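You operate a simulated robot arm through the tools that you are given. There is no shell and no other tool. Be economical: measure what you need, move in short steps, check, and stop when the job is done.

The job below is to be done with a simulated robot arm. You get a single attempt, and the scene is never put back.

TASK
Press the bush down into the grey roller hub.
Fine: table under the ram first; bush under 2.5 mm proud; lever up, table out, hub in the blue tray. Set down upright: what you pick out.

It is judged by the outcome, as a careful person would: the job done as asked, and still so three seconds after it is handed in. It fails if anything else is knocked over, pushed out of place, dropped, spilled or broken.

THE ROBOT
A 6-joint arm with a two-finger parallel gripper, fixed in place. Base frame: the origin is at the foot of the arm, x ahead of it, y to its left, z up; the work surface is at about z = 0. Units: mm, rad, N and s.
With the tool pointing down near the work surface it reaches from about 140 to 580 mm from the base axis. Its first joint turns from -1.152 to 1.152 rad. Payload 2.1 kg.
Tool frame: the origin (TCP) lies between the finger pads and is the grasp point; the fingertips stand 30 mm ahead of it; z points along the fingers, y is the line along which they close. The gripper opens to 94 mm. The fingers are 28 mm wide and 10 mm thick; the gripper's body (50 by 96 mm) begins 55 mm behind the TCP.
Orientation is that of the tool frame in the base frame, as [roll, pitch, yaw] about the fixed x, y, z axes, in that order (R = Rz(yaw) Ry(pitch) Rx(roll)). With the fingers straight down and closing along the base's y, the tool's x points along the base's -x, its y along +y and its z along -z.

THE INTERFACE
- The arm moves only by the tool send_rows. Its argument "series" is a list of rows, each a list of 3 entries, a list of its own where there are three numbers: the turn, a rotation vector about the base's x, y, z in units of 120 degrees (1.0 is 120 degrees), then the shift along the base's x, y, z in units of 150 mm (1.0 is 150 mm), then the gripper command, from -1 (shut) to 1 (fully open), values between in proportion. In form: [[[ax, ay, az], [x, y, z], gripper], ...]. A call has 1 to 8 rows; each row is the pose to reach, as a shift and turn from the pose commanded when the call began. A call with a number of a shift or a turn outside -1 to 1 is refused whole. Each row takes 0.2 s and may step no farther than 50 mm and 0.15 rad from the row before; otherwise, or with a gripper value out of range, the whole call is refused. Where a pose cannot be reached the arm comes as near as it can. A force on the tool above 90 N (or 10 N above the force at the start of the call, whichever is more), or a blocked arm, ends the call early, and 0.2 s more pass. Each finger travels about 72 mm/s and halts on what it meets, pressing with about 43 N; the grip force reading is that of the motor and also rises with nothing between the fingers. The clock runs only during rows and for 0.2 s after the last one: add rows that repeat a pose to give the fingers time. The reply holds the time, the measured pose of the TCP, the force on the tool along the base axes, the opening and the grip force, in the units named above and with some noise, with the torque about the TCP (base axes, N m) and any sound that the robot's microphone picked up.
- Cameras (640 x 400 px; columns grow to the right, rows downward): "scene" is fixed at [63.6, -377.9, 490.5]; the picture's right is [0.69, -0.72, 0.00], its down [-0.38, -0.37, -0.85] and it looks along [0.61, 0.59, -0.53] (base axes); focal length 214 px, centre (320, 200). "wrist" rides on the gripper at [76, 14, -102] in the tool frame; the picture's right is [-0.18, 0.98, 0.00], its down [-0.75, -0.14, -0.64] and it looks along [-0.63, -0.12, 0.77] (tool axes); focal length 243 px, centre (320, 200). There is no depth. A picture from a camera that has moved, and an enlarged one, comes with that camera's place and axes in the base frame and with its lens.
- snapshot(camera): a new picture of that camera. No time passes.
- zoom(camera, box): a new picture of the part [left, top, right, bottom] of that camera's present view, enlarged. No time passes.
- finish_job(): hands the job in; it is judged then, once.

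Work in short steps. Places have to be worked out from the pictures, the camera data and where the tool is seen: move nearer, look again, correct. Check each grasp and each placing, and mend what went wrong. You have 120 turns and 64 pictures in all, those below and enlarged ones among them. Open the gripper and draw the arm clear of the work before you hand the job in, unless the task says otherwise; then end with one line.

The tools are called after "Request:" by a JSON object that holds its "name" and its "arguments". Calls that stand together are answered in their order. send_rows: Moves the arm, as the interface text tells. Its arguments: {"type":"object","properties":{"series":{"type":"array"}},"required":["series"]} The other tools are called the same way: snapshot (camera) takes a picture; zoom (camera, box) takes an enlarged picture of a part of a camera's view; finish_job () hands the job in.

At the start:

```text
clock: 0.0
ee_pos: [249.2, -247.9, 429.8]
tool_rot: [3.141, 0.001, 3.142]
contact_force: [0.5, 0.4, -0.3]
ft_torque: [0.0, -0.03, 0.0]
gripper_width: 94.0
grasp_force: 0.0
```

scene: 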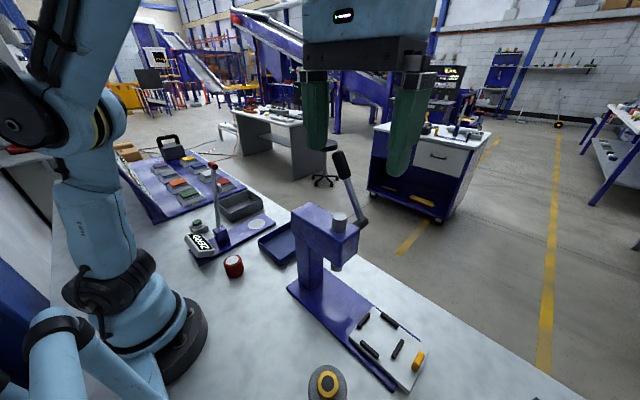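
wrist: 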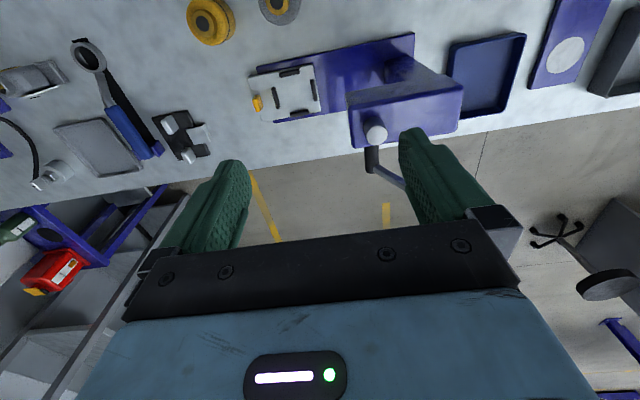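

I start by looking more closely at the press and the parts around it.

Request:
{"name": "zoom", "arguments": {"camera": "scene", "box": [220, 140, 460, 400]}}

Request:
{"name": "zoom", "arguments": {"camera": "wrist", "box": [160, 0, 540, 200]}}

```text
1.54 times, centred on (340, 270) of scene
camera zoom: at [63.6, -377.9, 490.5], right [0.69, -0.72, 0.0], down [-0.38, -0.37, -0.85], along [0.61, 0.59, -0.53], focal length 330 px, centre (289, 92)
```

zoom: 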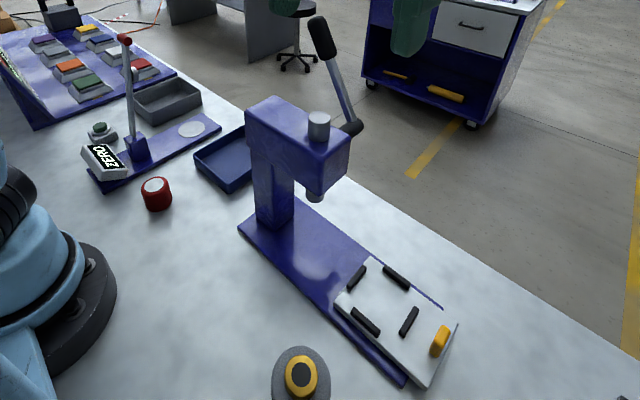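

```text
1.68 times, centred on (350, 100) of wrist
camera zoom: at [172.4, -234.3, 533.1], right [0.18, 0.98, 0.0], down [0.75, -0.14, 0.64], along [0.63, -0.12, -0.77], focal length 409 px, centre (270, 368)
```

zoom: 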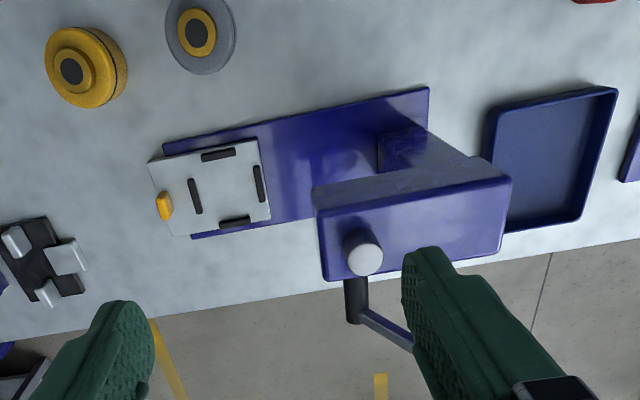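

The grey hub looks to be at about (168,-303), the sliding table's nest at about (306,-314), and the ram at about (310,-188). I move above the hub for a better look.

Request:
{"name": "send_rows", "arguments": {"series": [[[0, 0, 0], [-0.115, -0.087, -0.2], 1], [[0, 0, 0], [-0.23, -0.173, -0.4], 1], [[0, 0, 0], [-0.345, -0.26, -0.6], 1], [[0, 0, 0], [-0.46, -0.347, -0.8], 1]]}}

Request:
{"name": "snapshot", "arguments": {"camera": "wrist"}}

Request:
{"name": "snapshot", "arguments": {"camera": "scene"}}

```text
clock: 1.0
ee_pos: [177.1, -300.6, 307.7]
tool_rot: [-3.14, 0.001, -3.139]
contact_force: [0.0, -0.2, -0.6]
ft_torque: [-0.02, 0.01, -0.04]
gripper_width: 93.8
grasp_force: 0.0
```

```text
59 pictures are left
camera wrist: at [101.5, -287.1, 412.3], right [0.18, 0.98, 0.0], down [0.75, -0.14, 0.64], along [0.63, -0.12, -0.77], focal length 243 px, centre (320, 200)
```

wrist: 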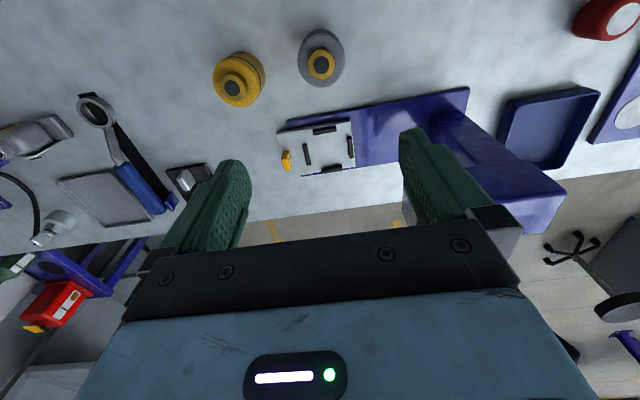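

```text
58 pictures are left
```

scene: 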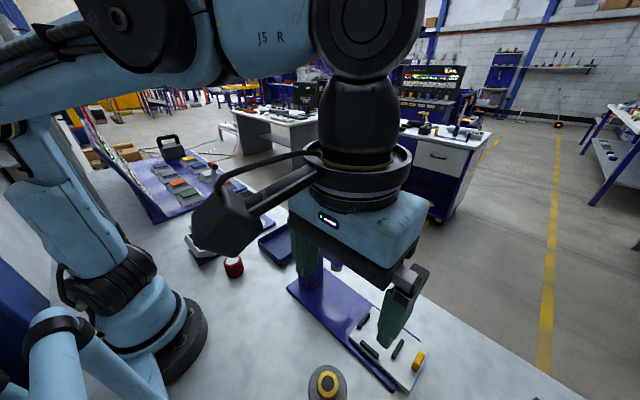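

Request:
{"name": "zoom", "arguments": {"camera": "wrist", "box": [200, 10, 400, 190]}}

Request:
{"name": "zoom", "arguments": {"camera": "scene", "box": [270, 280, 450, 400]}}

```text
2.22 times, centred on (300, 100) of wrist
camera zoom: at [101.5, -287.1, 412.3], right [0.18, 0.98, 0.0], down [0.75, -0.14, 0.64], along [0.63, -0.12, -0.77], focal length 539 px, centre (364, 422)
```

zoom: 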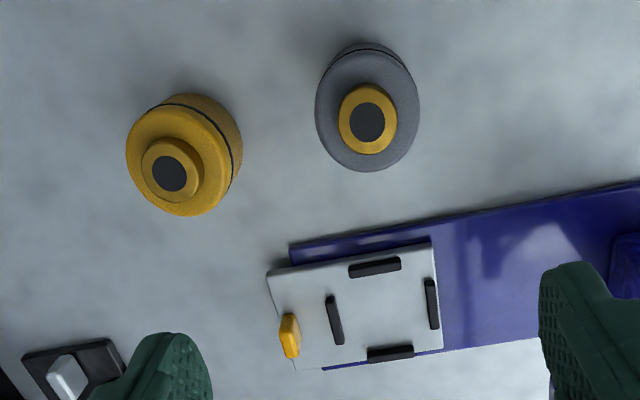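

```text
3.33 times, centred on (360, 340) of scene
camera zoom: at [63.6, -377.9, 490.5], right [0.69, -0.72, 0.0], down [-0.38, -0.37, -0.85], along [0.61, 0.59, -0.53], focal length 715 px, centre (187, -267)
```

zoom: 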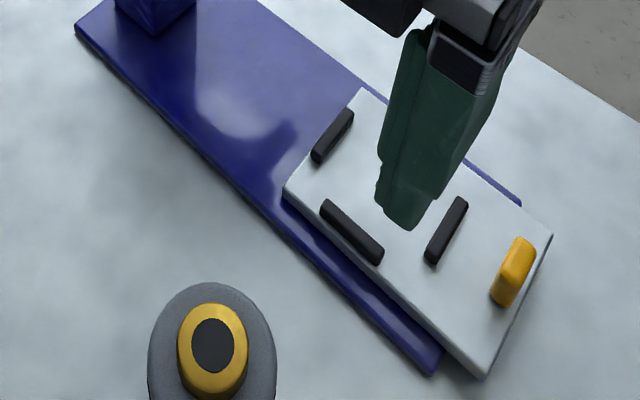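

Triangulation puts the grey hub's bush top at about (165,-296,75). I go lower with the fingers open on either side to measure the hub.

Request:
{"name": "send_rows", "arguments": {"series": [[[0, 0, 0], [-0.03, 0.0, -0.25], 1], [[0, 0, 0], [-0.06, 0.01, -0.5], 1], [[0, 0, 0], [-0.09, 0.02, -0.75], 1], [[0, 0, 0], [-0.1, 0.023, -0.98], 1], [[0, 0, 0], [-0.1, 0.023, -0.98], 1]]}}

Request:
{"name": "snapshot", "arguments": {"camera": "wrist"}}

Request:
{"name": "zoom", "arguments": {"camera": "scene", "box": [240, 240, 480, 400]}}

```text
clock: 2.2
ee_pos: [163.6, -296.5, 161.0]
tool_rot: [-3.14, 0.001, -3.141]
contact_force: [0.2, -0.4, -0.3]
ft_torque: [-0.03, -0.01, 0.0]
gripper_width: 94.1
grasp_force: 0.1
```

```text
55 pictures are left
camera wrist: at [87.2, -284.2, 264.3], right [0.18, 0.98, 0.0], down [0.75, -0.14, 0.64], along [0.63, -0.12, -0.77], focal length 243 px, centre (320, 200)
```

wrist: 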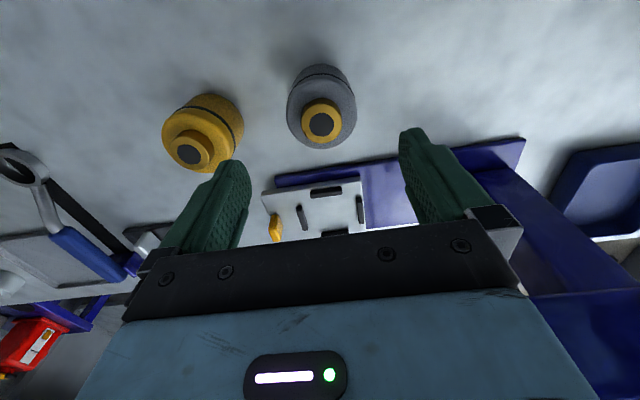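

```text
2.50 times, centred on (360, 320) of scene
camera zoom: at [63.6, -377.9, 490.5], right [0.69, -0.72, 0.0], down [-0.38, -0.37, -0.85], along [0.61, 0.59, -0.53], focal length 536 px, centre (220, -100)
```

zoom: 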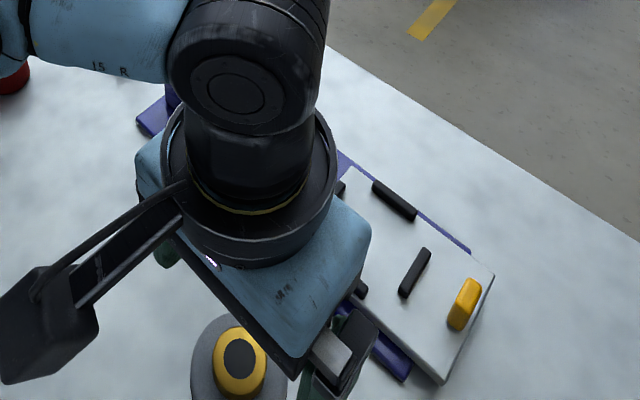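

Request:
{"name": "zoom", "arguments": {"camera": "wrist", "box": [240, 50, 400, 150]}}

```text
4.00 times, centred on (320, 100) of wrist
camera zoom: at [87.2, -284.2, 264.3], right [0.18, 0.98, 0.0], down [0.75, -0.14, 0.64], along [0.63, -0.12, -0.77], focal length 970 px, centre (320, 600)
```

zoom: 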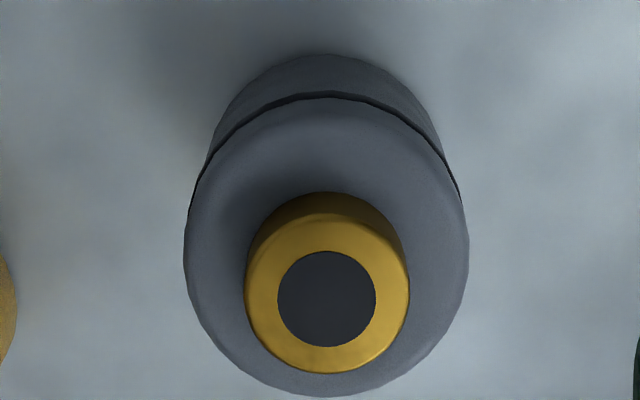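

The hub is about 60 mm across and 60 mm tall, centred near (165,-297), and its bush stands about 12 mm proud. I go down with the fingers on its +y and -y sides.

Request:
{"name": "send_rows", "arguments": {"series": [[[0, 0, 0], [0.005, 0, -0.23], 1], [[0, 0, 0], [0.008, 0, -0.46], 1], [[0, 0, 0], [0.008, 0, -0.68], 1], [[0, 0, 0], [0.008, 0, -0.68], 1]]}}

Request:
{"name": "snapshot", "arguments": {"camera": "wrist"}}

```text
clock: 3.2
ee_pos: [165.8, -295.7, 61.0]
tool_rot: [3.141, 0.001, -3.14]
contact_force: [-0.7, 0.9, -0.5]
ft_torque: [0.0, 0.02, -0.01]
gripper_width: 94.0
grasp_force: 0.1
```

```text
52 pictures are left
camera wrist: at [89.7, -283.6, 163.3], right [0.18, 0.98, 0.0], down [0.75, -0.14, 0.64], along [0.63, -0.12, -0.77], focal length 243 px, centre (320, 200)
```

wrist: 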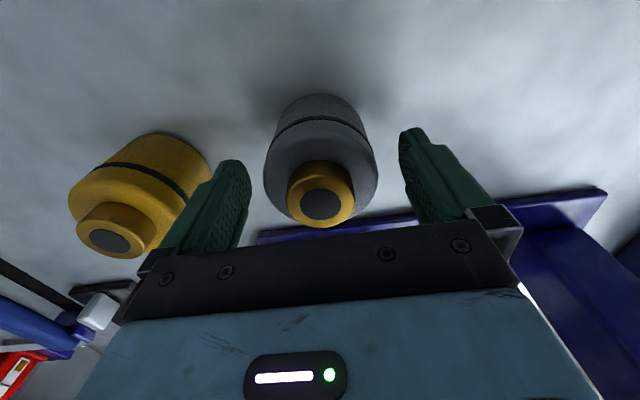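

The hub sits centred between the fingers. I go 6 mm lower and close.

Request:
{"name": "send_rows", "arguments": {"series": [[[0, 0, 0], [0, -0.003, -0.04], 1], [[0, 0, 0], [0, -0.003, -0.04], -1], [[0, 0, 0], [0, -0.003, -0.04], -1], [[0, 0, 0], [0, -0.003, -0.04], -1], [[0, 0, 0], [0, -0.003, -0.04], -1]]}}

```text
clock: 4.4
ee_pos: [165.1, -295.6, 54.0]
tool_rot: [-3.141, -0.001, -3.141]
contact_force: [1.0, -0.5, -0.6]
ft_torque: [-0.06, 0.01, 0.02]
gripper_width: 61.1
grasp_force: 43.0
```

I have the hub, with the opening at 61 mm. I lift it clear and check before carrying it to the table.

Request:
{"name": "send_rows", "arguments": {"series": [[[0, 0, 0], [0, 0, 0.2], -1], [[0, 0, 0], [0, 0, 0.5], -1], [[0, 0, 0], [0.2, -0.02, 0.6], -1], [[0, 0, 0], [0.45, -0.04, 0.6], -1], [[0, 0, 0], [0.7, -0.07, 0.6], -1], [[0, 0, 0], [0.95, -0.1, 0.6], -1], [[0, 0, 0], [0.95, -0.1, 0.6], -1]]}}

Request:
{"name": "snapshot", "arguments": {"camera": "wrist"}}

Request:
{"name": "snapshot", "arguments": {"camera": "scene"}}

```text
clock: 6.0
ee_pos: [307.8, -312.9, 145.4]
tool_rot: [-3.141, 0.001, 3.141]
contact_force: [0.2, -0.6, -4.8]
ft_torque: [-0.01, -0.01, -0.01]
gripper_width: 61.1
grasp_force: 43.2
```

```text
51 pictures are left
camera wrist: at [231.6, -299.9, 248.2], right [0.18, 0.98, 0.0], down [0.75, -0.14, 0.64], along [0.63, -0.12, -0.77], focal length 243 px, centre (320, 200)
```

wrist: 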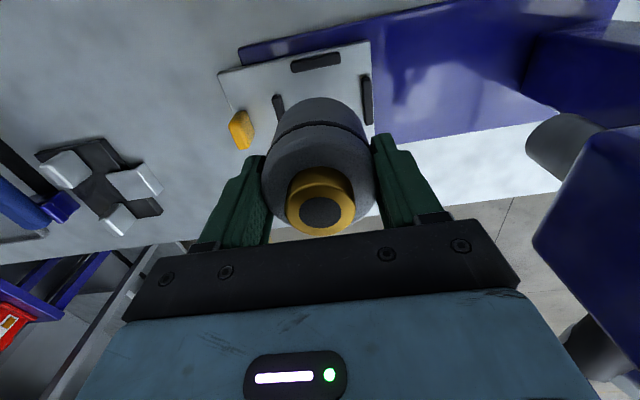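

```text
50 pictures are left
```

scene: 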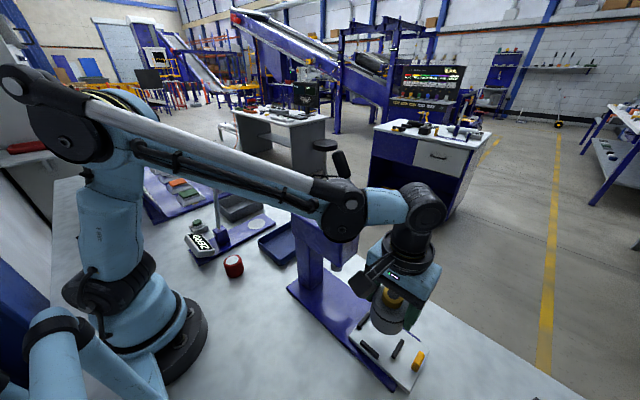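

Request:
{"name": "zoom", "arguments": {"camera": "wrist", "box": [210, 30, 410, 155]}}

Request:
{"name": "zoom", "arguments": {"camera": "scene", "box": [330, 280, 450, 400]}}

```text
3.20 times, centred on (310, 92) of wrist
camera zoom: at [231.6, -299.9, 248.2], right [0.18, 0.98, 0.0], down [0.75, -0.14, 0.64], along [0.63, -0.12, -0.77], focal length 776 px, centre (352, 544)
```

zoom: 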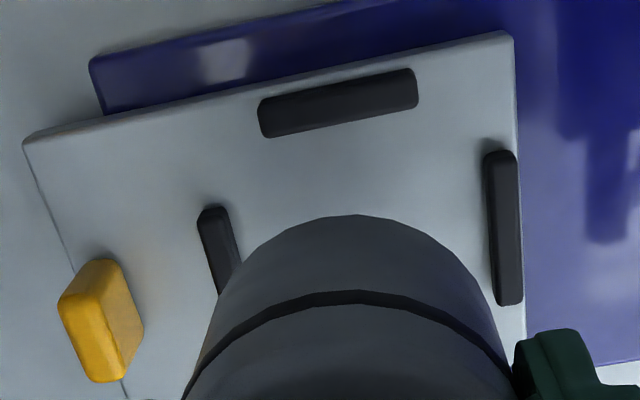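

```text
3.33 times, centred on (390, 340) of scene
camera zoom: at [63.6, -378.0, 490.4], right [0.69, -0.72, 0.0], down [-0.38, -0.37, -0.85], along [0.61, 0.59, -0.53], focal length 715 px, centre (87, -267)
```

zoom: 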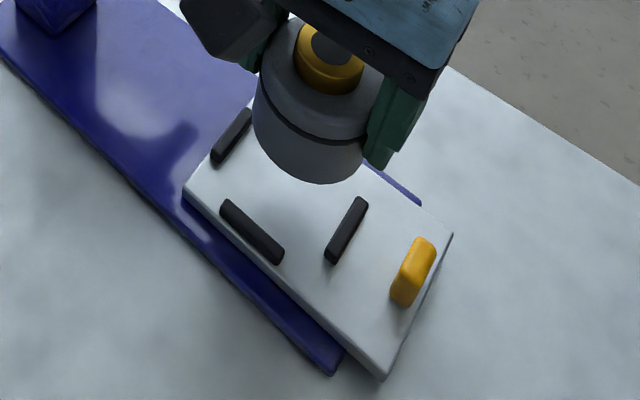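

The gap between the bars is about 70 mm, centred near (310,-310.5), with the bar tops at about z 28. I shift over it and go down to 40 mm above the table, then look again.

Request:
{"name": "send_rows", "arguments": {"series": [[[0, 0, 0], [0.018, 0.02, 0], -1], [[0, 0, 0], [0.018, 0.02, -0.15], -1], [[0, 0, 0], [0.018, 0.02, -0.3], -1], [[0, 0, 0], [0.018, 0.02, -0.3], -1]]}}

Request:
{"name": "zoom", "arguments": {"camera": "wrist", "box": [200, 40, 440, 190]}}

Request:
{"name": "zoom", "arguments": {"camera": "scene", "box": [330, 280, 450, 400]}}

```text
clock: 7.0
ee_pos: [310.9, -309.6, 99.3]
tool_rot: [-3.141, -0.001, -3.141]
contact_force: [-0.3, -0.6, -4.8]
ft_torque: [-0.02, -0.03, 0.0]
gripper_width: 61.4
grasp_force: 43.4
```

```text
2.67 times, centred on (320, 115) of wrist
camera zoom: at [234.6, -296.8, 202.9], right [0.18, 0.98, 0.0], down [0.75, -0.14, 0.64], along [0.63, -0.12, -0.77], focal length 647 px, centre (320, 427)
```

zoom: 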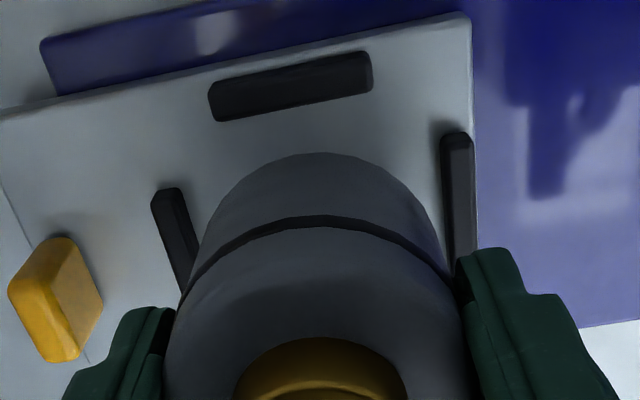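

```text
3.33 times, centred on (390, 340) of scene
camera zoom: at [63.6, -378.0, 490.4], right [0.69, -0.72, 0.0], down [-0.38, -0.37, -0.85], along [0.61, 0.59, -0.53], focal length 715 px, centre (87, -267)
```

zoom: 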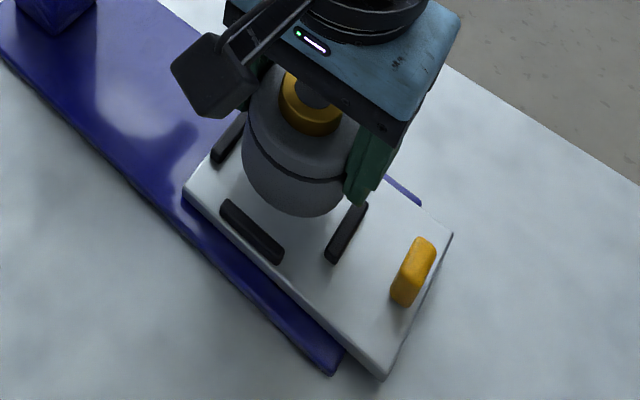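

Aligned to within a couple of millimetres. I lower to near the bar tops in small steps with a slight correction.

Request:
{"name": "send_rows", "arguments": {"series": [[[0, 0, 0], [-0.006, -0.008, -0.05], -1], [[0, 0, 0], [-0.006, -0.008, -0.1], -1], [[0, 0, 0], [-0.006, -0.008, -0.13], -1], [[0, 0, 0], [-0.006, -0.008, -0.13], -1]]}}

Request:
{"name": "zoom", "arguments": {"camera": "scene", "box": [330, 280, 450, 400]}}

Request:
{"name": "zoom", "arguments": {"camera": "wrist", "box": [200, 40, 440, 190]}}

```text
clock: 8.0
ee_pos: [310.2, -310.3, 79.8]
tool_rot: [3.141, -0.001, -3.141]
contact_force: [-0.5, 0.2, -4.0]
ft_torque: [-0.02, 0.01, 0.01]
gripper_width: 61.3
grasp_force: 43.0
```

```text
3.33 times, centred on (390, 340) of scene
camera zoom: at [63.6, -378.0, 490.4], right [0.69, -0.72, 0.0], down [-0.38, -0.37, -0.85], along [0.61, 0.59, -0.53], focal length 715 px, centre (87, -267)
```

zoom: 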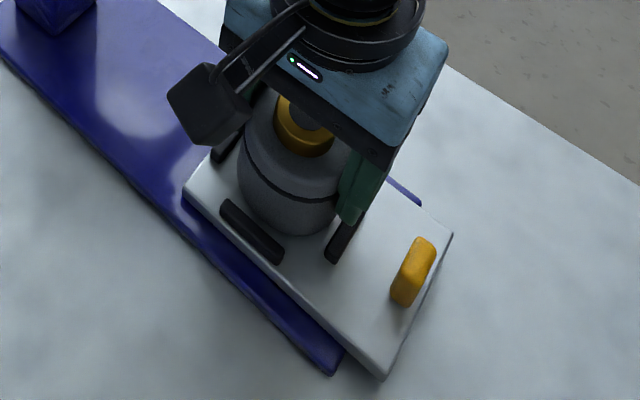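

```text
2.67 times, centred on (320, 115) of wrist
camera zoom: at [233.7, -297.0, 183.8], right [0.18, 0.98, 0.0], down [0.75, -0.14, 0.64], along [0.63, -0.12, -0.77], focal length 647 px, centre (320, 427)
```

zoom: 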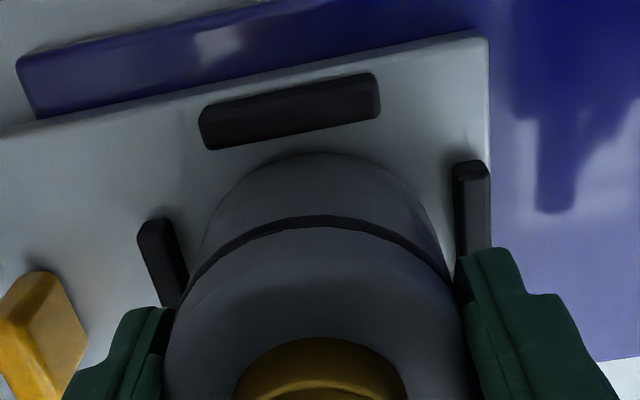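

Balanced gaps either side. I lower gently in 2 mm rows, watching the vertical force.

Request:
{"name": "send_rows", "arguments": {"series": [[[0, 0, 0], [0, 0, -0.013], -1], [[0, 0, 0], [0, 0, -0.026], -1], [[0, 0, 0], [0, 0, -0.04], -1], [[0, 0, 0], [0, 0, -0.04], -1]]}}

```text
clock: 9.0
ee_pos: [311.6, -310.0, 75.7]
tool_rot: [-3.142, 0.001, -3.141]
contact_force: [-2.4, 1.6, 21.7]
ft_torque: [-0.2, 0.12, -0.1]
gripper_width: 61.2
grasp_force: 42.9
```

Contact at a hub base height of about z 22. I check whether that is the table or a bar.

Request:
{"name": "zoom", "arguments": {"camera": "scene", "box": [350, 300, 430, 380]}}

Request:
{"name": "zoom", "arguments": {"camera": "wrist", "box": [220, 60, 400, 170]}}

```text
5.00 times, centred on (390, 340) of scene
camera zoom: at [63.5, -377.9, 490.5], right [0.69, -0.72, 0.0], down [-0.38, -0.37, -0.85], along [0.61, 0.59, -0.53], focal length 1072 px, centre (-30, -500)
```

zoom: 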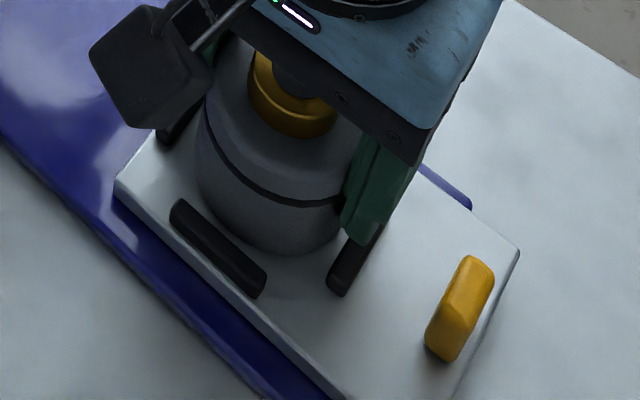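

```text
3.56 times, centred on (310, 115) of wrist
camera zoom: at [234.1, -296.6, 177.5], right [0.18, 0.98, 0.0], down [0.75, -0.14, 0.64], along [0.63, -0.12, -0.77], focal length 863 px, centre (356, 502)
```

zoom: 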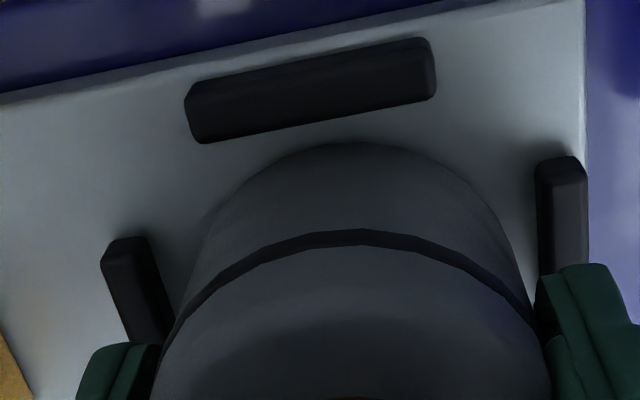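

It looks seated on the table between the bars. I release with a moderate opening and rise slightly.

Request:
{"name": "send_rows", "arguments": {"series": [[[0, 0, 0], [0, 0, 0], 0.6], [[0, 0, 0], [0, 0, 0], 0.6], [[0, 0, 0], [0, 0, 0.15], 0.6], [[0, 0, 0], [0, 0, 0.4], 0.6], [[0, 0, 0], [0, 0, 0.7], 0.6], [[0, 0, 0], [-0.1, 0, 0.9], 0.6], [[0, 0, 0], [-0.3, 0, 0.9], 0.6]]}}

Request:
{"name": "snapshot", "arguments": {"camera": "wrist"}}

Request:
{"name": "zoom", "arguments": {"camera": "scene", "box": [330, 280, 450, 400]}}

```text
clock: 10.6
ee_pos: [266.4, -311.2, 209.4]
tool_rot: [-3.14, 0.0, -3.14]
contact_force: [0.0, -0.6, 0.3]
ft_torque: [-0.03, -0.02, -0.01]
gripper_width: 75.2
grasp_force: 0.1
```

```text
41 pictures are left
camera wrist: at [189.2, -297.2, 313.3], right [0.18, 0.98, 0.0], down [0.75, -0.14, 0.64], along [0.63, -0.12, -0.77], focal length 243 px, centre (320, 200)
```

wrist: 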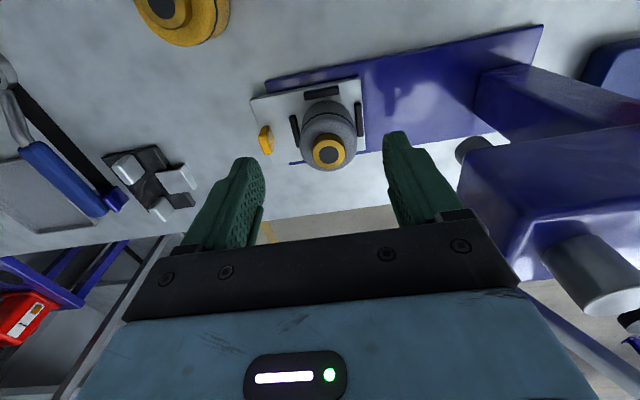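

```text
3.33 times, centred on (390, 340) of scene
camera zoom: at [63.7, -377.9, 490.5], right [0.69, -0.72, 0.0], down [-0.38, -0.37, -0.85], along [0.61, 0.59, -0.53], focal length 715 px, centre (87, -267)
```

zoom: 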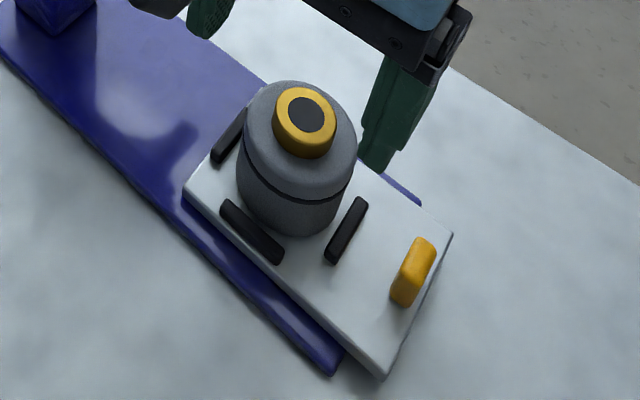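

The hub is seated in the nest. Before moving the table I need the press head and lever geometry, so I go up and back for a clear view.

Request:
{"name": "send_rows", "arguments": {"series": [[[0, 0, 0], [-0.1, 0, 0.3], 0.6], [[0, 0, 0], [-0.2, 0.1, 0.6], 0.6], [[0, 0, 0], [-0.35, 0.3, 0.8], 0.6], [[0, 0, 0], [-0.55, 0.5, 0.85], 0.6], [[0, 0, 0], [-0.75, 0.7, 0.85], 0.6], [[0, 0, 0], [-0.9, 0.9, 0.85], 0.6], [[0, 0, 0], [-0.9, 1.0, 0.85], 0.6]]}}

Request:
{"name": "snapshot", "arguments": {"camera": "wrist"}}

Request:
{"name": "snapshot", "arguments": {"camera": "scene"}}

```text
clock: 12.2
ee_pos: [130.8, -159.9, 336.0]
tool_rot: [3.141, 0.0, 3.141]
contact_force: [-0.7, 0.0, 0.2]
ft_torque: [-0.01, -0.02, -0.03]
gripper_width: 75.3
grasp_force: 0.1
```

```text
39 pictures are left
camera wrist: at [53.9, -146.2, 439.2], right [0.18, 0.98, 0.0], down [0.75, -0.14, 0.64], along [0.63, -0.12, -0.77], focal length 243 px, centre (320, 200)
```

wrist: 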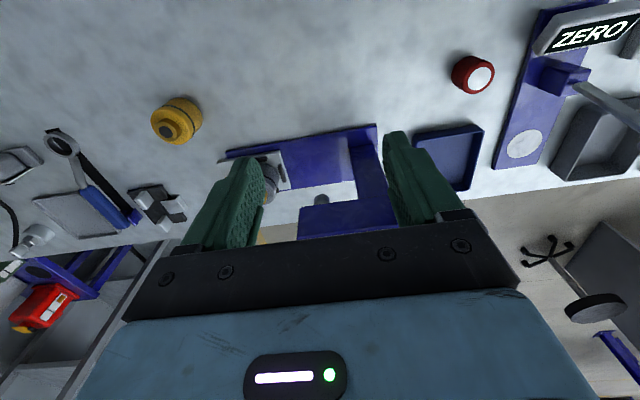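

```text
38 pictures are left
```

scene: 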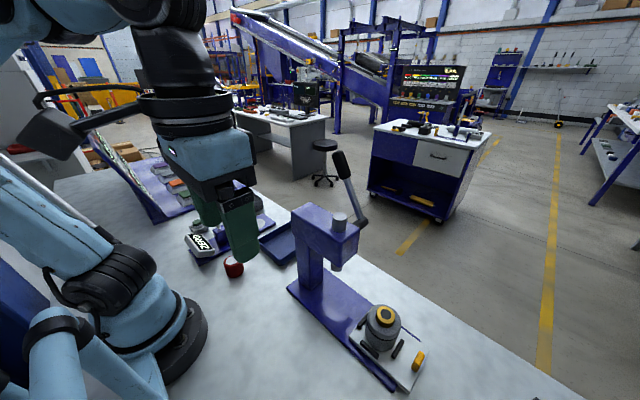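

Request:
{"name": "send_rows", "arguments": {"series": [[[0, -0.07, 0], [0, 0, 0.1], 1], [[0, -0.14, 0], [0, 0, 0.2], 1], [[0, -0.21, 0], [0, 0, 0.2], 1], [[0, -0.28, 0], [0, 0, 0.2], 1], [[0, -0.28, 0], [0, 0, 0.2], 1]]}}

Request:
{"name": "snapshot", "arguments": {"camera": "wrist"}}

Request:
{"name": "zoom", "arguments": {"camera": "scene", "box": [270, 140, 430, 300]}}

```text
clock: 13.4
ee_pos: [177.0, -137.6, 367.3]
tool_rot: [-3.141, 0.589, -3.14]
contact_force: [-0.1, 0.6, 0.1]
ft_torque: [-0.03, 0.01, -0.04]
gripper_width: 93.9
grasp_force: 0.0
out of reach, approached as far as the arm can: row 2, 3, 4, 5
```

```text
37 pictures are left
camera wrist: at [55.8, -123.9, 411.5], right [0.15, 0.98, 0.1], down [0.27, -0.14, 0.95], along [0.95, -0.12, -0.29], focal length 243 px, centre (320, 200)
```

wrist: 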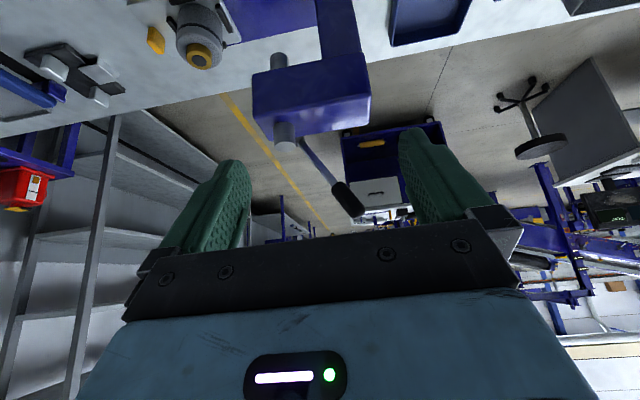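

```text
2.50 times, centred on (350, 220) of scene
camera zoom: at [63.6, -377.9, 490.5], right [0.69, -0.72, 0.0], down [-0.38, -0.37, -0.85], along [0.61, 0.59, -0.53], focal length 536 px, centre (245, 150)
```

zoom: 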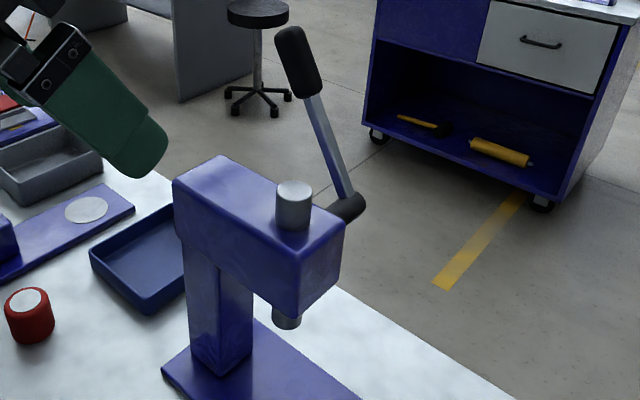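

Triangulation gives these positions:
- Ram tip: about (306,-192,130).
- Press head: z 174–243, front face at y≈-217.
- Lever pivot: about (382,-186,207).
- Lever grip: runs up to (382,-119,339), leaning back.

I bring the tool back to vertical and start the 90° yaw so I can take the yellow handle along x.

Request:
{"name": "send_rows", "arguments": {"series": [[[0, 0.07, 0], [0.12, -0.12, 0], 0.2], [[0, 0.14, 0], [0.24, -0.24, 0], 0.2], [[0, 0.21, 0], [0.36, -0.36, -0.05], 0.2], [[0, 0.28, 0], [0.48, -0.48, -0.1], 0.2], [[0, 0.28, 0], [0.6, -0.7, -0.2], 0.2], [[0, 0.28, 0], [0.75, -0.9, -0.3], 0.2], [[0, 0.28, 0], [0.75, -0.9, -0.3], 0.2]]}}

```text
clock: 15.0
ee_pos: [288.0, -273.5, 321.5]
tool_rot: [-3.141, 0.0, -3.141]
contact_force: [0.2, 0.2, 1.0]
ft_torque: [0.0, 0.01, -0.01]
gripper_width: 56.2
grasp_force: 0.0
```

Request:
{"name": "send_rows", "arguments": {"series": [[[0, 0, 0.07], [0.02, -0.1, 0], 0.2], [[0, 0, 0.14], [0.04, -0.2, 0], 0.2], [[0, 0, 0.21], [0.06, -0.3, 0], 0.2], [[0, 0, 0.28], [0.08, -0.4, 0], 0.2], [[0, 0, 0.35], [0.1, -0.5, 0], 0.2], [[0, 0, 0.42], [0.12, -0.6, -0.1], 0.2], [[0, 0, 0.49], [0.13, -0.7, -0.2], 0.2], [[0, 0, 0.56], [0.13, -0.76, -0.3], 0.2]]}}

```text
clock: 16.8
ee_pos: [307.7, -387.5, 277.4]
tool_rot: [3.14, 0.0, -1.966]
contact_force: [-1.0, 0.5, -0.7]
ft_torque: [0.01, -0.05, 0.02]
gripper_width: 56.6
grasp_force: 0.1
```

Request:
{"name": "send_rows", "arguments": {"series": [[[0, 0, 0.07], [0, 0, -0.1], 0.2], [[0, 0, 0.14], [0, 0, -0.2], 0.2], [[0, 0, 0.189], [0, 0, -0.3], 0.2], [[0, 0, 0.189], [0, 0, -0.3], 0.2]]}}

Request:
{"name": "snapshot", "arguments": {"camera": "wrist"}}

```text
clock: 17.8
ee_pos: [309.5, -388.2, 232.4]
tool_rot: [3.141, 0.0, -1.571]
contact_force: [0.1, 0.2, -0.4]
ft_torque: [-0.01, -0.02, 0.02]
gripper_width: 56.4
grasp_force: 0.1
```

```text
35 pictures are left
camera wrist: at [294.3, -464.9, 336.4], right [-0.98, 0.18, 0.0], down [0.14, 0.75, 0.64], along [0.12, 0.63, -0.77], focal length 243 px, centre (320, 200)
```

wrist: 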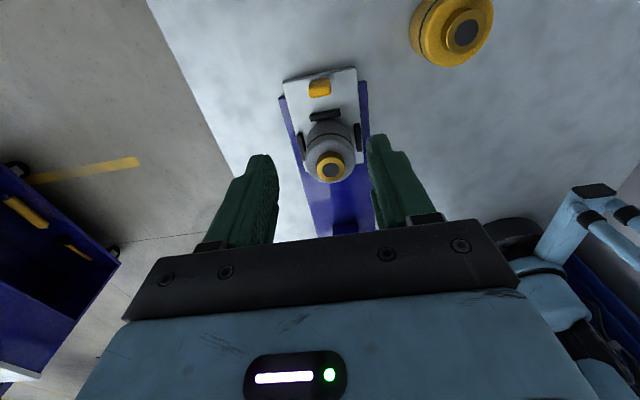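

The handle is at about (309.5,-385.5). I tilt the hand back 0.35 rad so it clears the press head, and go down.

Request:
{"name": "send_rows", "arguments": {"series": [[[0.06, 0, 0], [0, -0.02, -0.2], 0.2], [[0.12, 0, 0], [0, -0.04, -0.4], 0.2], [[0.167, 0, 0], [0, -0.04, -0.6], 0.2], [[0.167, 0, 0], [0, -0.04, -0.8], 0.2], [[0.167, 0, 0], [0, -0.04, -0.93], 0.2], [[0.167, 0, 0], [0, -0.04, -0.93], 0.2]]}}

Request:
{"name": "snapshot", "arguments": {"camera": "wrist"}}

Request:
{"name": "zoom", "arguments": {"camera": "scene", "box": [300, 240, 460, 400]}}

```text
clock: 19.2
ee_pos: [310.2, -394.2, 91.3]
tool_rot: [-3.141, 0.35, -1.573]
contact_force: [-0.7, -0.2, 0.7]
ft_torque: [0.0, 0.0, 0.01]
gripper_width: 56.3
grasp_force: 0.0
```

```text
34 pictures are left
camera wrist: at [294.6, -501.1, 163.5], right [-0.98, 0.17, 0.06], down [0.14, 0.49, 0.86], along [0.12, 0.86, -0.5], focal length 243 px, centre (320, 200)
```

wrist: 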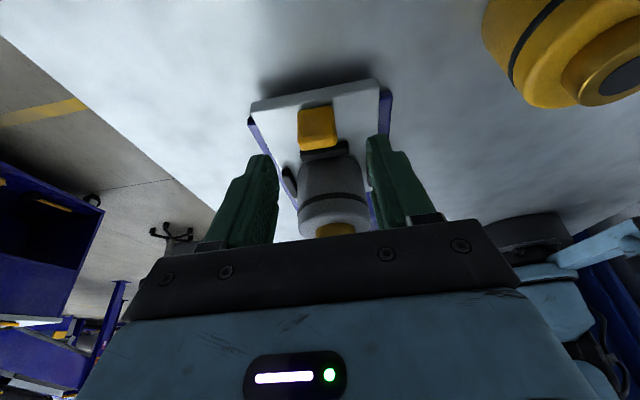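

```text
2.50 times, centred on (380, 320) of scene
camera zoom: at [63.6, -377.9, 490.5], right [0.69, -0.72, 0.0], down [-0.38, -0.37, -0.85], along [0.61, 0.59, -0.53], focal length 536 px, centre (170, -100)
```

zoom: 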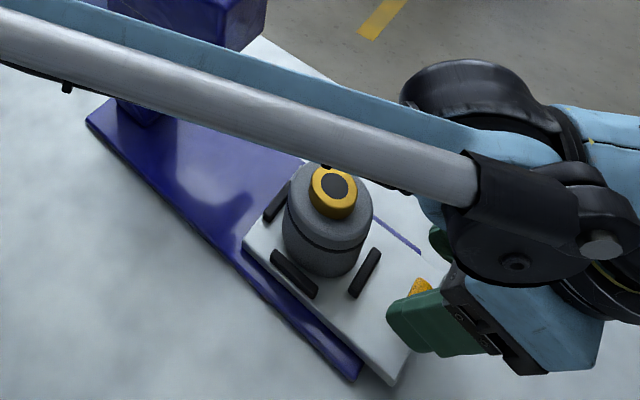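

Request:
{"name": "send_rows", "arguments": {"series": [[[0, 0, 0], [0, 0, -0.1], 0.2], [[0, 0, 0], [0, 0, -0.207], 0.2], [[0, 0, 0], [0, 0, -0.207], 0.2]]}}

Request:
{"name": "snapshot", "arguments": {"camera": "wrist"}}

```text
clock: 20.0
ee_pos: [308.4, -392.7, 61.2]
tool_rot: [3.14, 0.35, -1.571]
contact_force: [-0.1, 0.0, 0.1]
ft_torque: [0.03, 0.0, -0.04]
gripper_width: 56.4
grasp_force: 0.0
```

```text
32 pictures are left
camera wrist: at [293.8, -501.0, 133.1], right [-0.98, 0.17, 0.06], down [0.14, 0.49, 0.86], along [0.12, 0.86, -0.5], focal length 243 px, centre (320, 200)
```

wrist: 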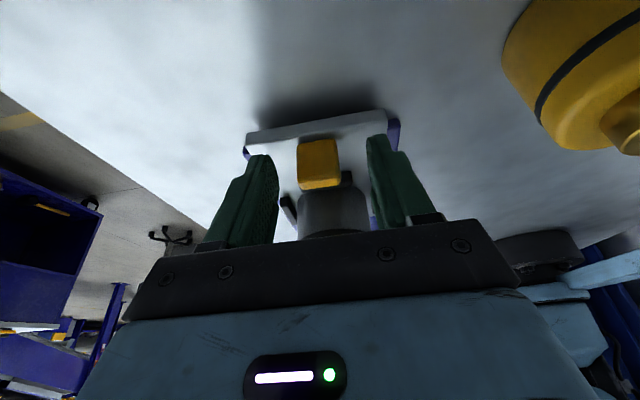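

The handle is between the fingertips, so I close on it.

Request:
{"name": "send_rows", "arguments": {"series": [[[0, 0, 0], [0, 0, 0], -1], [[0, 0, 0], [0, 0, 0], -1], [[0, 0, 0], [0, 0, 0], -1], [[0, 0, 0], [0, 0, 0], -1]]}}

```text
clock: 21.0
ee_pos: [309.6, -393.5, 60.8]
tool_rot: [-3.139, 0.348, -1.571]
contact_force: [16.8, 0.2, -4.0]
ft_torque: [-0.42, -0.17, -0.18]
gripper_width: 25.6
grasp_force: 44.4
```

Gripped at 25.6 mm. I ease 1 mm in x and slide the table +y 45 mm, slowly.

Request:
{"name": "send_rows", "arguments": {"series": [[[0, 0, 0], [0.007, 0.05, 0], -1], [[0, 0, 0], [0.007, 0.12, 0], -1], [[0, 0, 0], [0.007, 0.2, 0], -1], [[0, 0, 0], [0.007, 0.3, 0], -1], [[0, 0, 0], [0.007, 0.3, 0], -1]]}}

Request:
{"name": "snapshot", "arguments": {"camera": "scene"}}

```text
clock: 22.2
ee_pos: [310.3, -348.2, 62.4]
tool_rot: [-3.141, 0.35, -1.573]
contact_force: [16.4, 0.4, -2.3]
ft_torque: [-0.34, -0.26, -0.15]
gripper_width: 25.9
grasp_force: 45.1
```

```text
31 pictures are left
```

scene: 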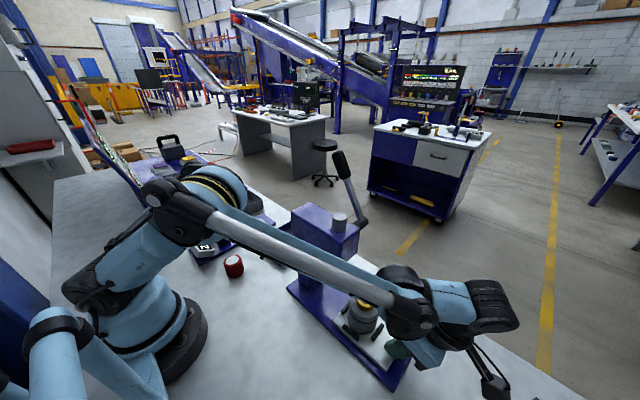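

Request:
{"name": "send_rows", "arguments": {"series": [[[0, 0, 0], [0, 0.07, 0], -1], [[0, 0, 0], [0, 0.14, 0], -1], [[0, 0, 0], [0, 0.21, 0], -1], [[0, 0, 0], [0, 0.28, 0], -1], [[0, 0, 0], [0, 0.28, 0], -1]]}}

Request:
{"name": "zoom", "arguments": {"camera": "scene", "box": [260, 180, 500, 400]}}

```text
clock: 23.4
ee_pos: [310.3, -306.8, 61.1]
tool_rot: [-3.141, 0.349, -1.572]
contact_force: [14.8, 0.8, -9.0]
ft_torque: [-0.3, -0.36, -0.07]
gripper_width: 25.6
grasp_force: 45.4
```

```text
1.82 times, centred on (380, 290) of scene
camera zoom: at [63.6, -378.0, 490.4], right [0.69, -0.72, 0.0], down [-0.38, -0.37, -0.85], along [0.61, 0.59, -0.53], focal length 390 px, centre (211, 36)
```

zoom: 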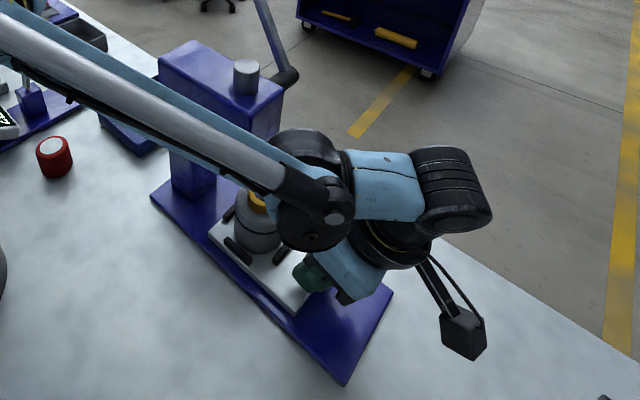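

The wrist housing is getting close to the head. I tilt the hand back a further 0.25 rad about the handle before the last 30 mm.

Request:
{"name": "send_rows", "arguments": {"series": [[[0.03, 0, 0], [0, 0.01, -0.004], -1], [[0.06, 0, 0], [0, 0.02, -0.009], -1], [[0.09, 0, 0], [0, 0.03, -0.014], -1], [[0.12, 0, 0], [0, 0.04, -0.018], -1], [[0.12, 0, 0], [0, 0.08, -0.018], -1], [[0.12, 0, 0], [0, 0.08, -0.018], -1]]}}

Request:
{"name": "zoom", "arguments": {"camera": "scene", "box": [260, 180, 500, 400]}}

```text
clock: 24.8
ee_pos: [311.2, -290.2, 59.1]
tool_rot: [3.126, 0.587, -1.587]
contact_force: [-65.4, 0.8, 8.9]
ft_torque: [-1.1, 0.29, 0.94]
gripper_width: 26.0
grasp_force: 44.8
out of reach, approached as far as the arm can: row 4, 5, 6
```

```text
1.82 times, centred on (380, 290) of scene
camera zoom: at [63.5, -377.9, 490.5], right [0.69, -0.72, 0.0], down [-0.38, -0.37, -0.85], along [0.61, 0.59, -0.53], focal length 390 px, centre (211, 36)
```

zoom: 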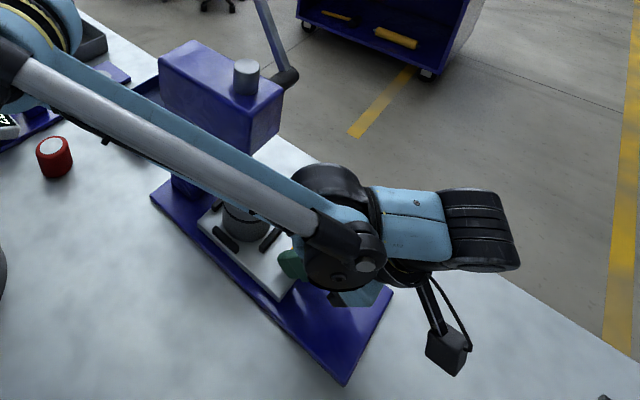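

The wrist now clears the head well but hit its limit, with about 65 N sideways. I back the tilt off a little to relieve that.

Request:
{"name": "send_rows", "arguments": {"series": [[[-0.03, 0, 0], [-0.005, 0.005, 0.003], -1], [[-0.045, 0, 0], [-0.008, 0.013, 0.006], -1], [[-0.045, 0, 0], [-0.008, 0.013, 0.006], -1]]}}

```text
clock: 25.6
ee_pos: [309.7, -288.5, 60.3]
tool_rot: [3.122, 0.511, -1.579]
contact_force: [-55.4, 0.2, -3.0]
ft_torque: [1.16, -0.1, 0.77]
gripper_width: 26.1
grasp_force: 45.4
```

Request:
{"name": "send_rows", "arguments": {"series": [[[0, 0, 0], [-0.007, 0, 0], -1], [[0, 0, 0], [-0.007, 0, 0], -1]]}}

```text
clock: 26.2
ee_pos: [310.6, -287.6, 60.4]
tool_rot: [3.126, 0.51, -1.58]
contact_force: [-48.4, 0.5, -11.8]
ft_torque: [1.06, -0.17, 0.74]
gripper_width: 25.8
grasp_force: 45.8
```

Request:
{"name": "send_rows", "arguments": {"series": [[[0, 0, 0], [-0.02, 0, 0], -1], [[0, 0, 0], [-0.04, 0, 0], -1], [[0, 0, 0], [-0.04, 0, 0], -1]]}}

```text
clock: 27.0
ee_pos: [310.3, -287.6, 59.9]
tool_rot: [-3.136, 0.509, -1.568]
contact_force: [12.4, 1.0, 10.7]
ft_torque: [0.24, 0.45, -0.18]
gripper_width: 25.5
grasp_force: 44.3
```

Relieved. I continue +y the last 9 mm or so, in small rows.

Request:
{"name": "send_rows", "arguments": {"series": [[[0, 0, 0], [0, 0.02, 0], -1], [[0, 0, 0], [0, 0.04, 0], -1], [[0, 0, 0], [0, 0.06, 0], -1], [[0, 0, 0], [0, 0.06, 0], -1]]}}

Request:
{"name": "zoom", "arguments": {"camera": "scene", "box": [280, 190, 440, 350]}}

Request:
{"name": "snapshot", "arguments": {"camera": "wrist"}}

```text
clock: 28.0
ee_pos: [310.0, -277.0, 60.5]
tool_rot: [-3.133, 0.511, -1.569]
contact_force: [36.1, 1.6, 20.9]
ft_torque: [-0.6, -0.05, -0.33]
gripper_width: 25.9
grasp_force: 45.3
```

```text
2.50 times, centred on (360, 270) of scene
camera zoom: at [63.6, -377.9, 490.5], right [0.69, -0.72, 0.0], down [-0.38, -0.37, -0.85], along [0.61, 0.59, -0.53], focal length 536 px, centre (220, 25)
```

zoom: 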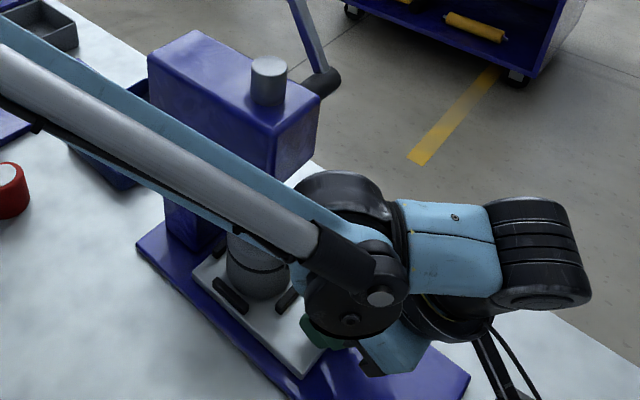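

```text
27 pictures are left
camera wrist: at [294.4, -394.7, 113.6], right [-0.98, 0.16, 0.08], down [0.13, 0.34, 0.93], along [0.12, 0.92, -0.36], focal length 243 px, centre (320, 200)
```

wrist: 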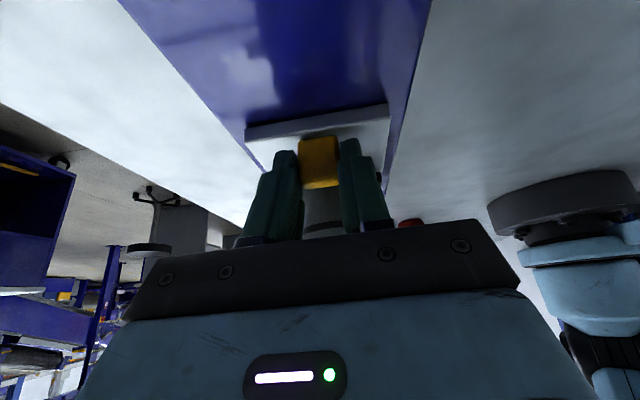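

Request:
{"name": "send_rows", "arguments": {"series": [[[0, 0, 0], [-0.02, 0.01, 0], -1], [[0, 0, 0], [-0.03, 0.02, 0], -1], [[0, 0, 0], [-0.03, 0.02, 0], -1]]}}

```text
clock: 28.8
ee_pos: [309.6, -276.6, 58.5]
tool_rot: [-3.113, 0.504, -1.563]
contact_force: [68.3, -15.8, 13.1]
ft_torque: [1.07, -0.23, -0.9]
gripper_width: 26.1
grasp_force: 45.0
```

The y force has built up and the table no longer moves, so it is at its end stop under the ram. I relieve the side load, then release.

Request:
{"name": "send_rows", "arguments": {"series": [[[0, 0, 0], [0.025, -0.005, 0.005], -1], [[0, 0, 0], [0.05, -0.01, 0.01], -1], [[0, 0, 0], [0.05, -0.01, 0.01], -1]]}}

```text
clock: 29.6
ee_pos: [310.1, -277.9, 59.5]
tool_rot: [3.14, 0.502, -1.574]
contact_force: [12.8, 2.6, -29.3]
ft_torque: [-0.21, -0.29, -0.04]
gripper_width: 25.6
grasp_force: 45.1
```

Request:
{"name": "send_rows", "arguments": {"series": [[[0, 0, 0], [0, 0.015, -0.015], -1], [[0, 0, 0], [0, 0.015, -0.015], -1], [[0, 0, 0], [0, 0.015, -0.015], 0.0], [[0, 0, 0], [0, 0.015, -0.015], 0.0], [[0, 0, 0], [0, 0.015, -0.015], 0.0]]}}

```text
clock: 30.8
ee_pos: [310.6, -274.7, 59.7]
tool_rot: [3.141, 0.508, -1.574]
contact_force: [0.0, 0.2, 0.1]
ft_torque: [0.01, 0.01, -0.02]
gripper_width: 47.2
grasp_force: 0.1
```

Released cleanly. I withdraw back along the tool axis and check the alignment.

Request:
{"name": "send_rows", "arguments": {"series": [[[0, 0, 0], [0, -0.1, 0.17], 0], [[0, 0, 0], [0, -0.25, 0.35], 0], [[0, 0, 0], [0, -0.45, 0.5], 0], [[0, 0, 0], [0, -0.65, 0.65], 0], [[0, 0, 0], [0, -0.85, 0.8], 0]]}}

Request:
{"name": "snapshot", "arguments": {"camera": "wrist"}}

Request:
{"name": "zoom", "arguments": {"camera": "scene", "box": [260, 140, 440, 340]}}

```text
clock: 32.0
ee_pos: [307.1, -396.9, 178.7]
tool_rot: [3.139, 0.507, -1.571]
contact_force: [0.4, 0.8, -0.5]
ft_torque: [0.01, -0.01, -0.03]
gripper_width: 47.1
grasp_force: 0.1
out of reach, approached as far as the arm can: row 5
```

```text
26 pictures are left
camera wrist: at [291.1, -514.6, 231.8], right [-0.98, 0.16, 0.09], down [0.14, 0.35, 0.93], along [0.12, 0.92, -0.36], focal length 243 px, centre (320, 200)
```

wrist: 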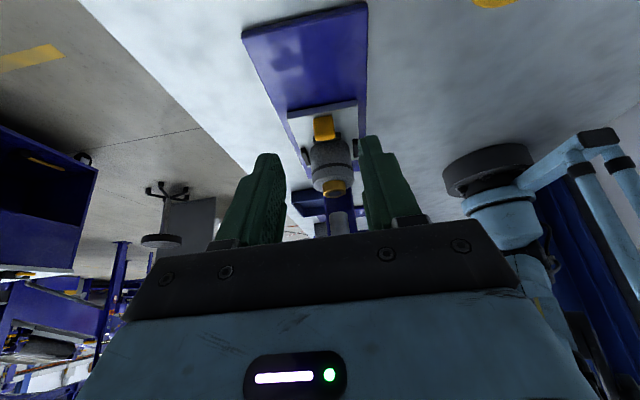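

```text
2.00 times, centred on (350, 240) of scene
camera zoom: at [63.6, -377.9, 490.5], right [0.69, -0.72, 0.0], down [-0.38, -0.37, -0.85], along [0.61, 0.59, -0.53], focal length 429 px, centre (260, 120)
```

zoom: 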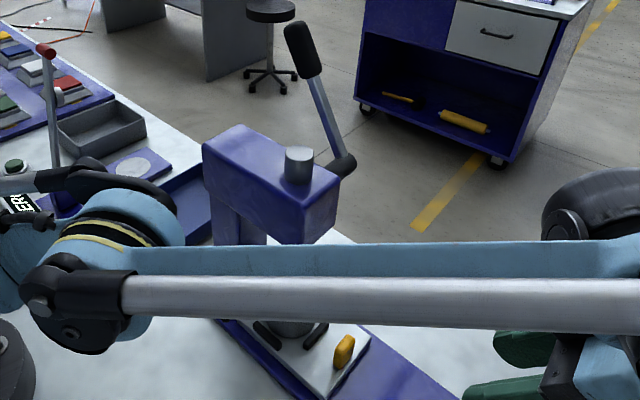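

The hub sits under the ram. Next is the lever: I rise, remove the tilt, then yaw back.

Request:
{"name": "send_rows", "arguments": {"series": [[[-0.06, 0, 0], [-0.05, 0.1, 0.2], 0.2], [[-0.12, 0, 0], [-0.1, 0.2, 0.45], 0.2], [[-0.18, 0, 0], [-0.15, 0.3, 0.7], 0.2], [[-0.242, 0, 0], [-0.2, 0.4, 0.9], 0.2], [[-0.242, 0, 0], [-0.3, 0.5, 1.0], 0.2], [[-0.242, 0, 0], [-0.3, 0.5, 1.0], 0.2]]}}

Request:
{"name": "send_rows", "arguments": {"series": [[[0, 0, -0.07], [0, 0.05, 0.05], 0.2], [[0, 0, -0.14], [0, 0.1, 0.1], 0.2], [[0, 0, -0.21], [0, 0.15, 0.15], 0.2], [[0, 0, -0.28], [0, 0.2, 0.2], 0.2], [[0, 0, -0.35], [0, 0.25, 0.25], 0.2], [[0, 0, -0.42], [0, 0.3, 0.3], 0.2], [[0, 0, -0.49], [0, 0.35, 0.35], 0.2], [[0, 0, -0.56], [0, 0.4, 0.4], 0.2]]}}

```text
clock: 33.4
ee_pos: [261.6, -323.0, 329.5]
tool_rot: [3.141, 0.0, -1.573]
contact_force: [-0.9, -0.6, 0.7]
ft_torque: [0.01, 0.0, -0.03]
gripper_width: 56.5
grasp_force: 0.0
```

```text
clock: 35.2
ee_pos: [263.3, -261.4, 388.4]
tool_rot: [-3.141, 0.001, -2.746]
contact_force: [0.0, 0.1, -1.0]
ft_torque: [-0.03, 0.0, -0.03]
gripper_width: 56.2
grasp_force: 0.0
```

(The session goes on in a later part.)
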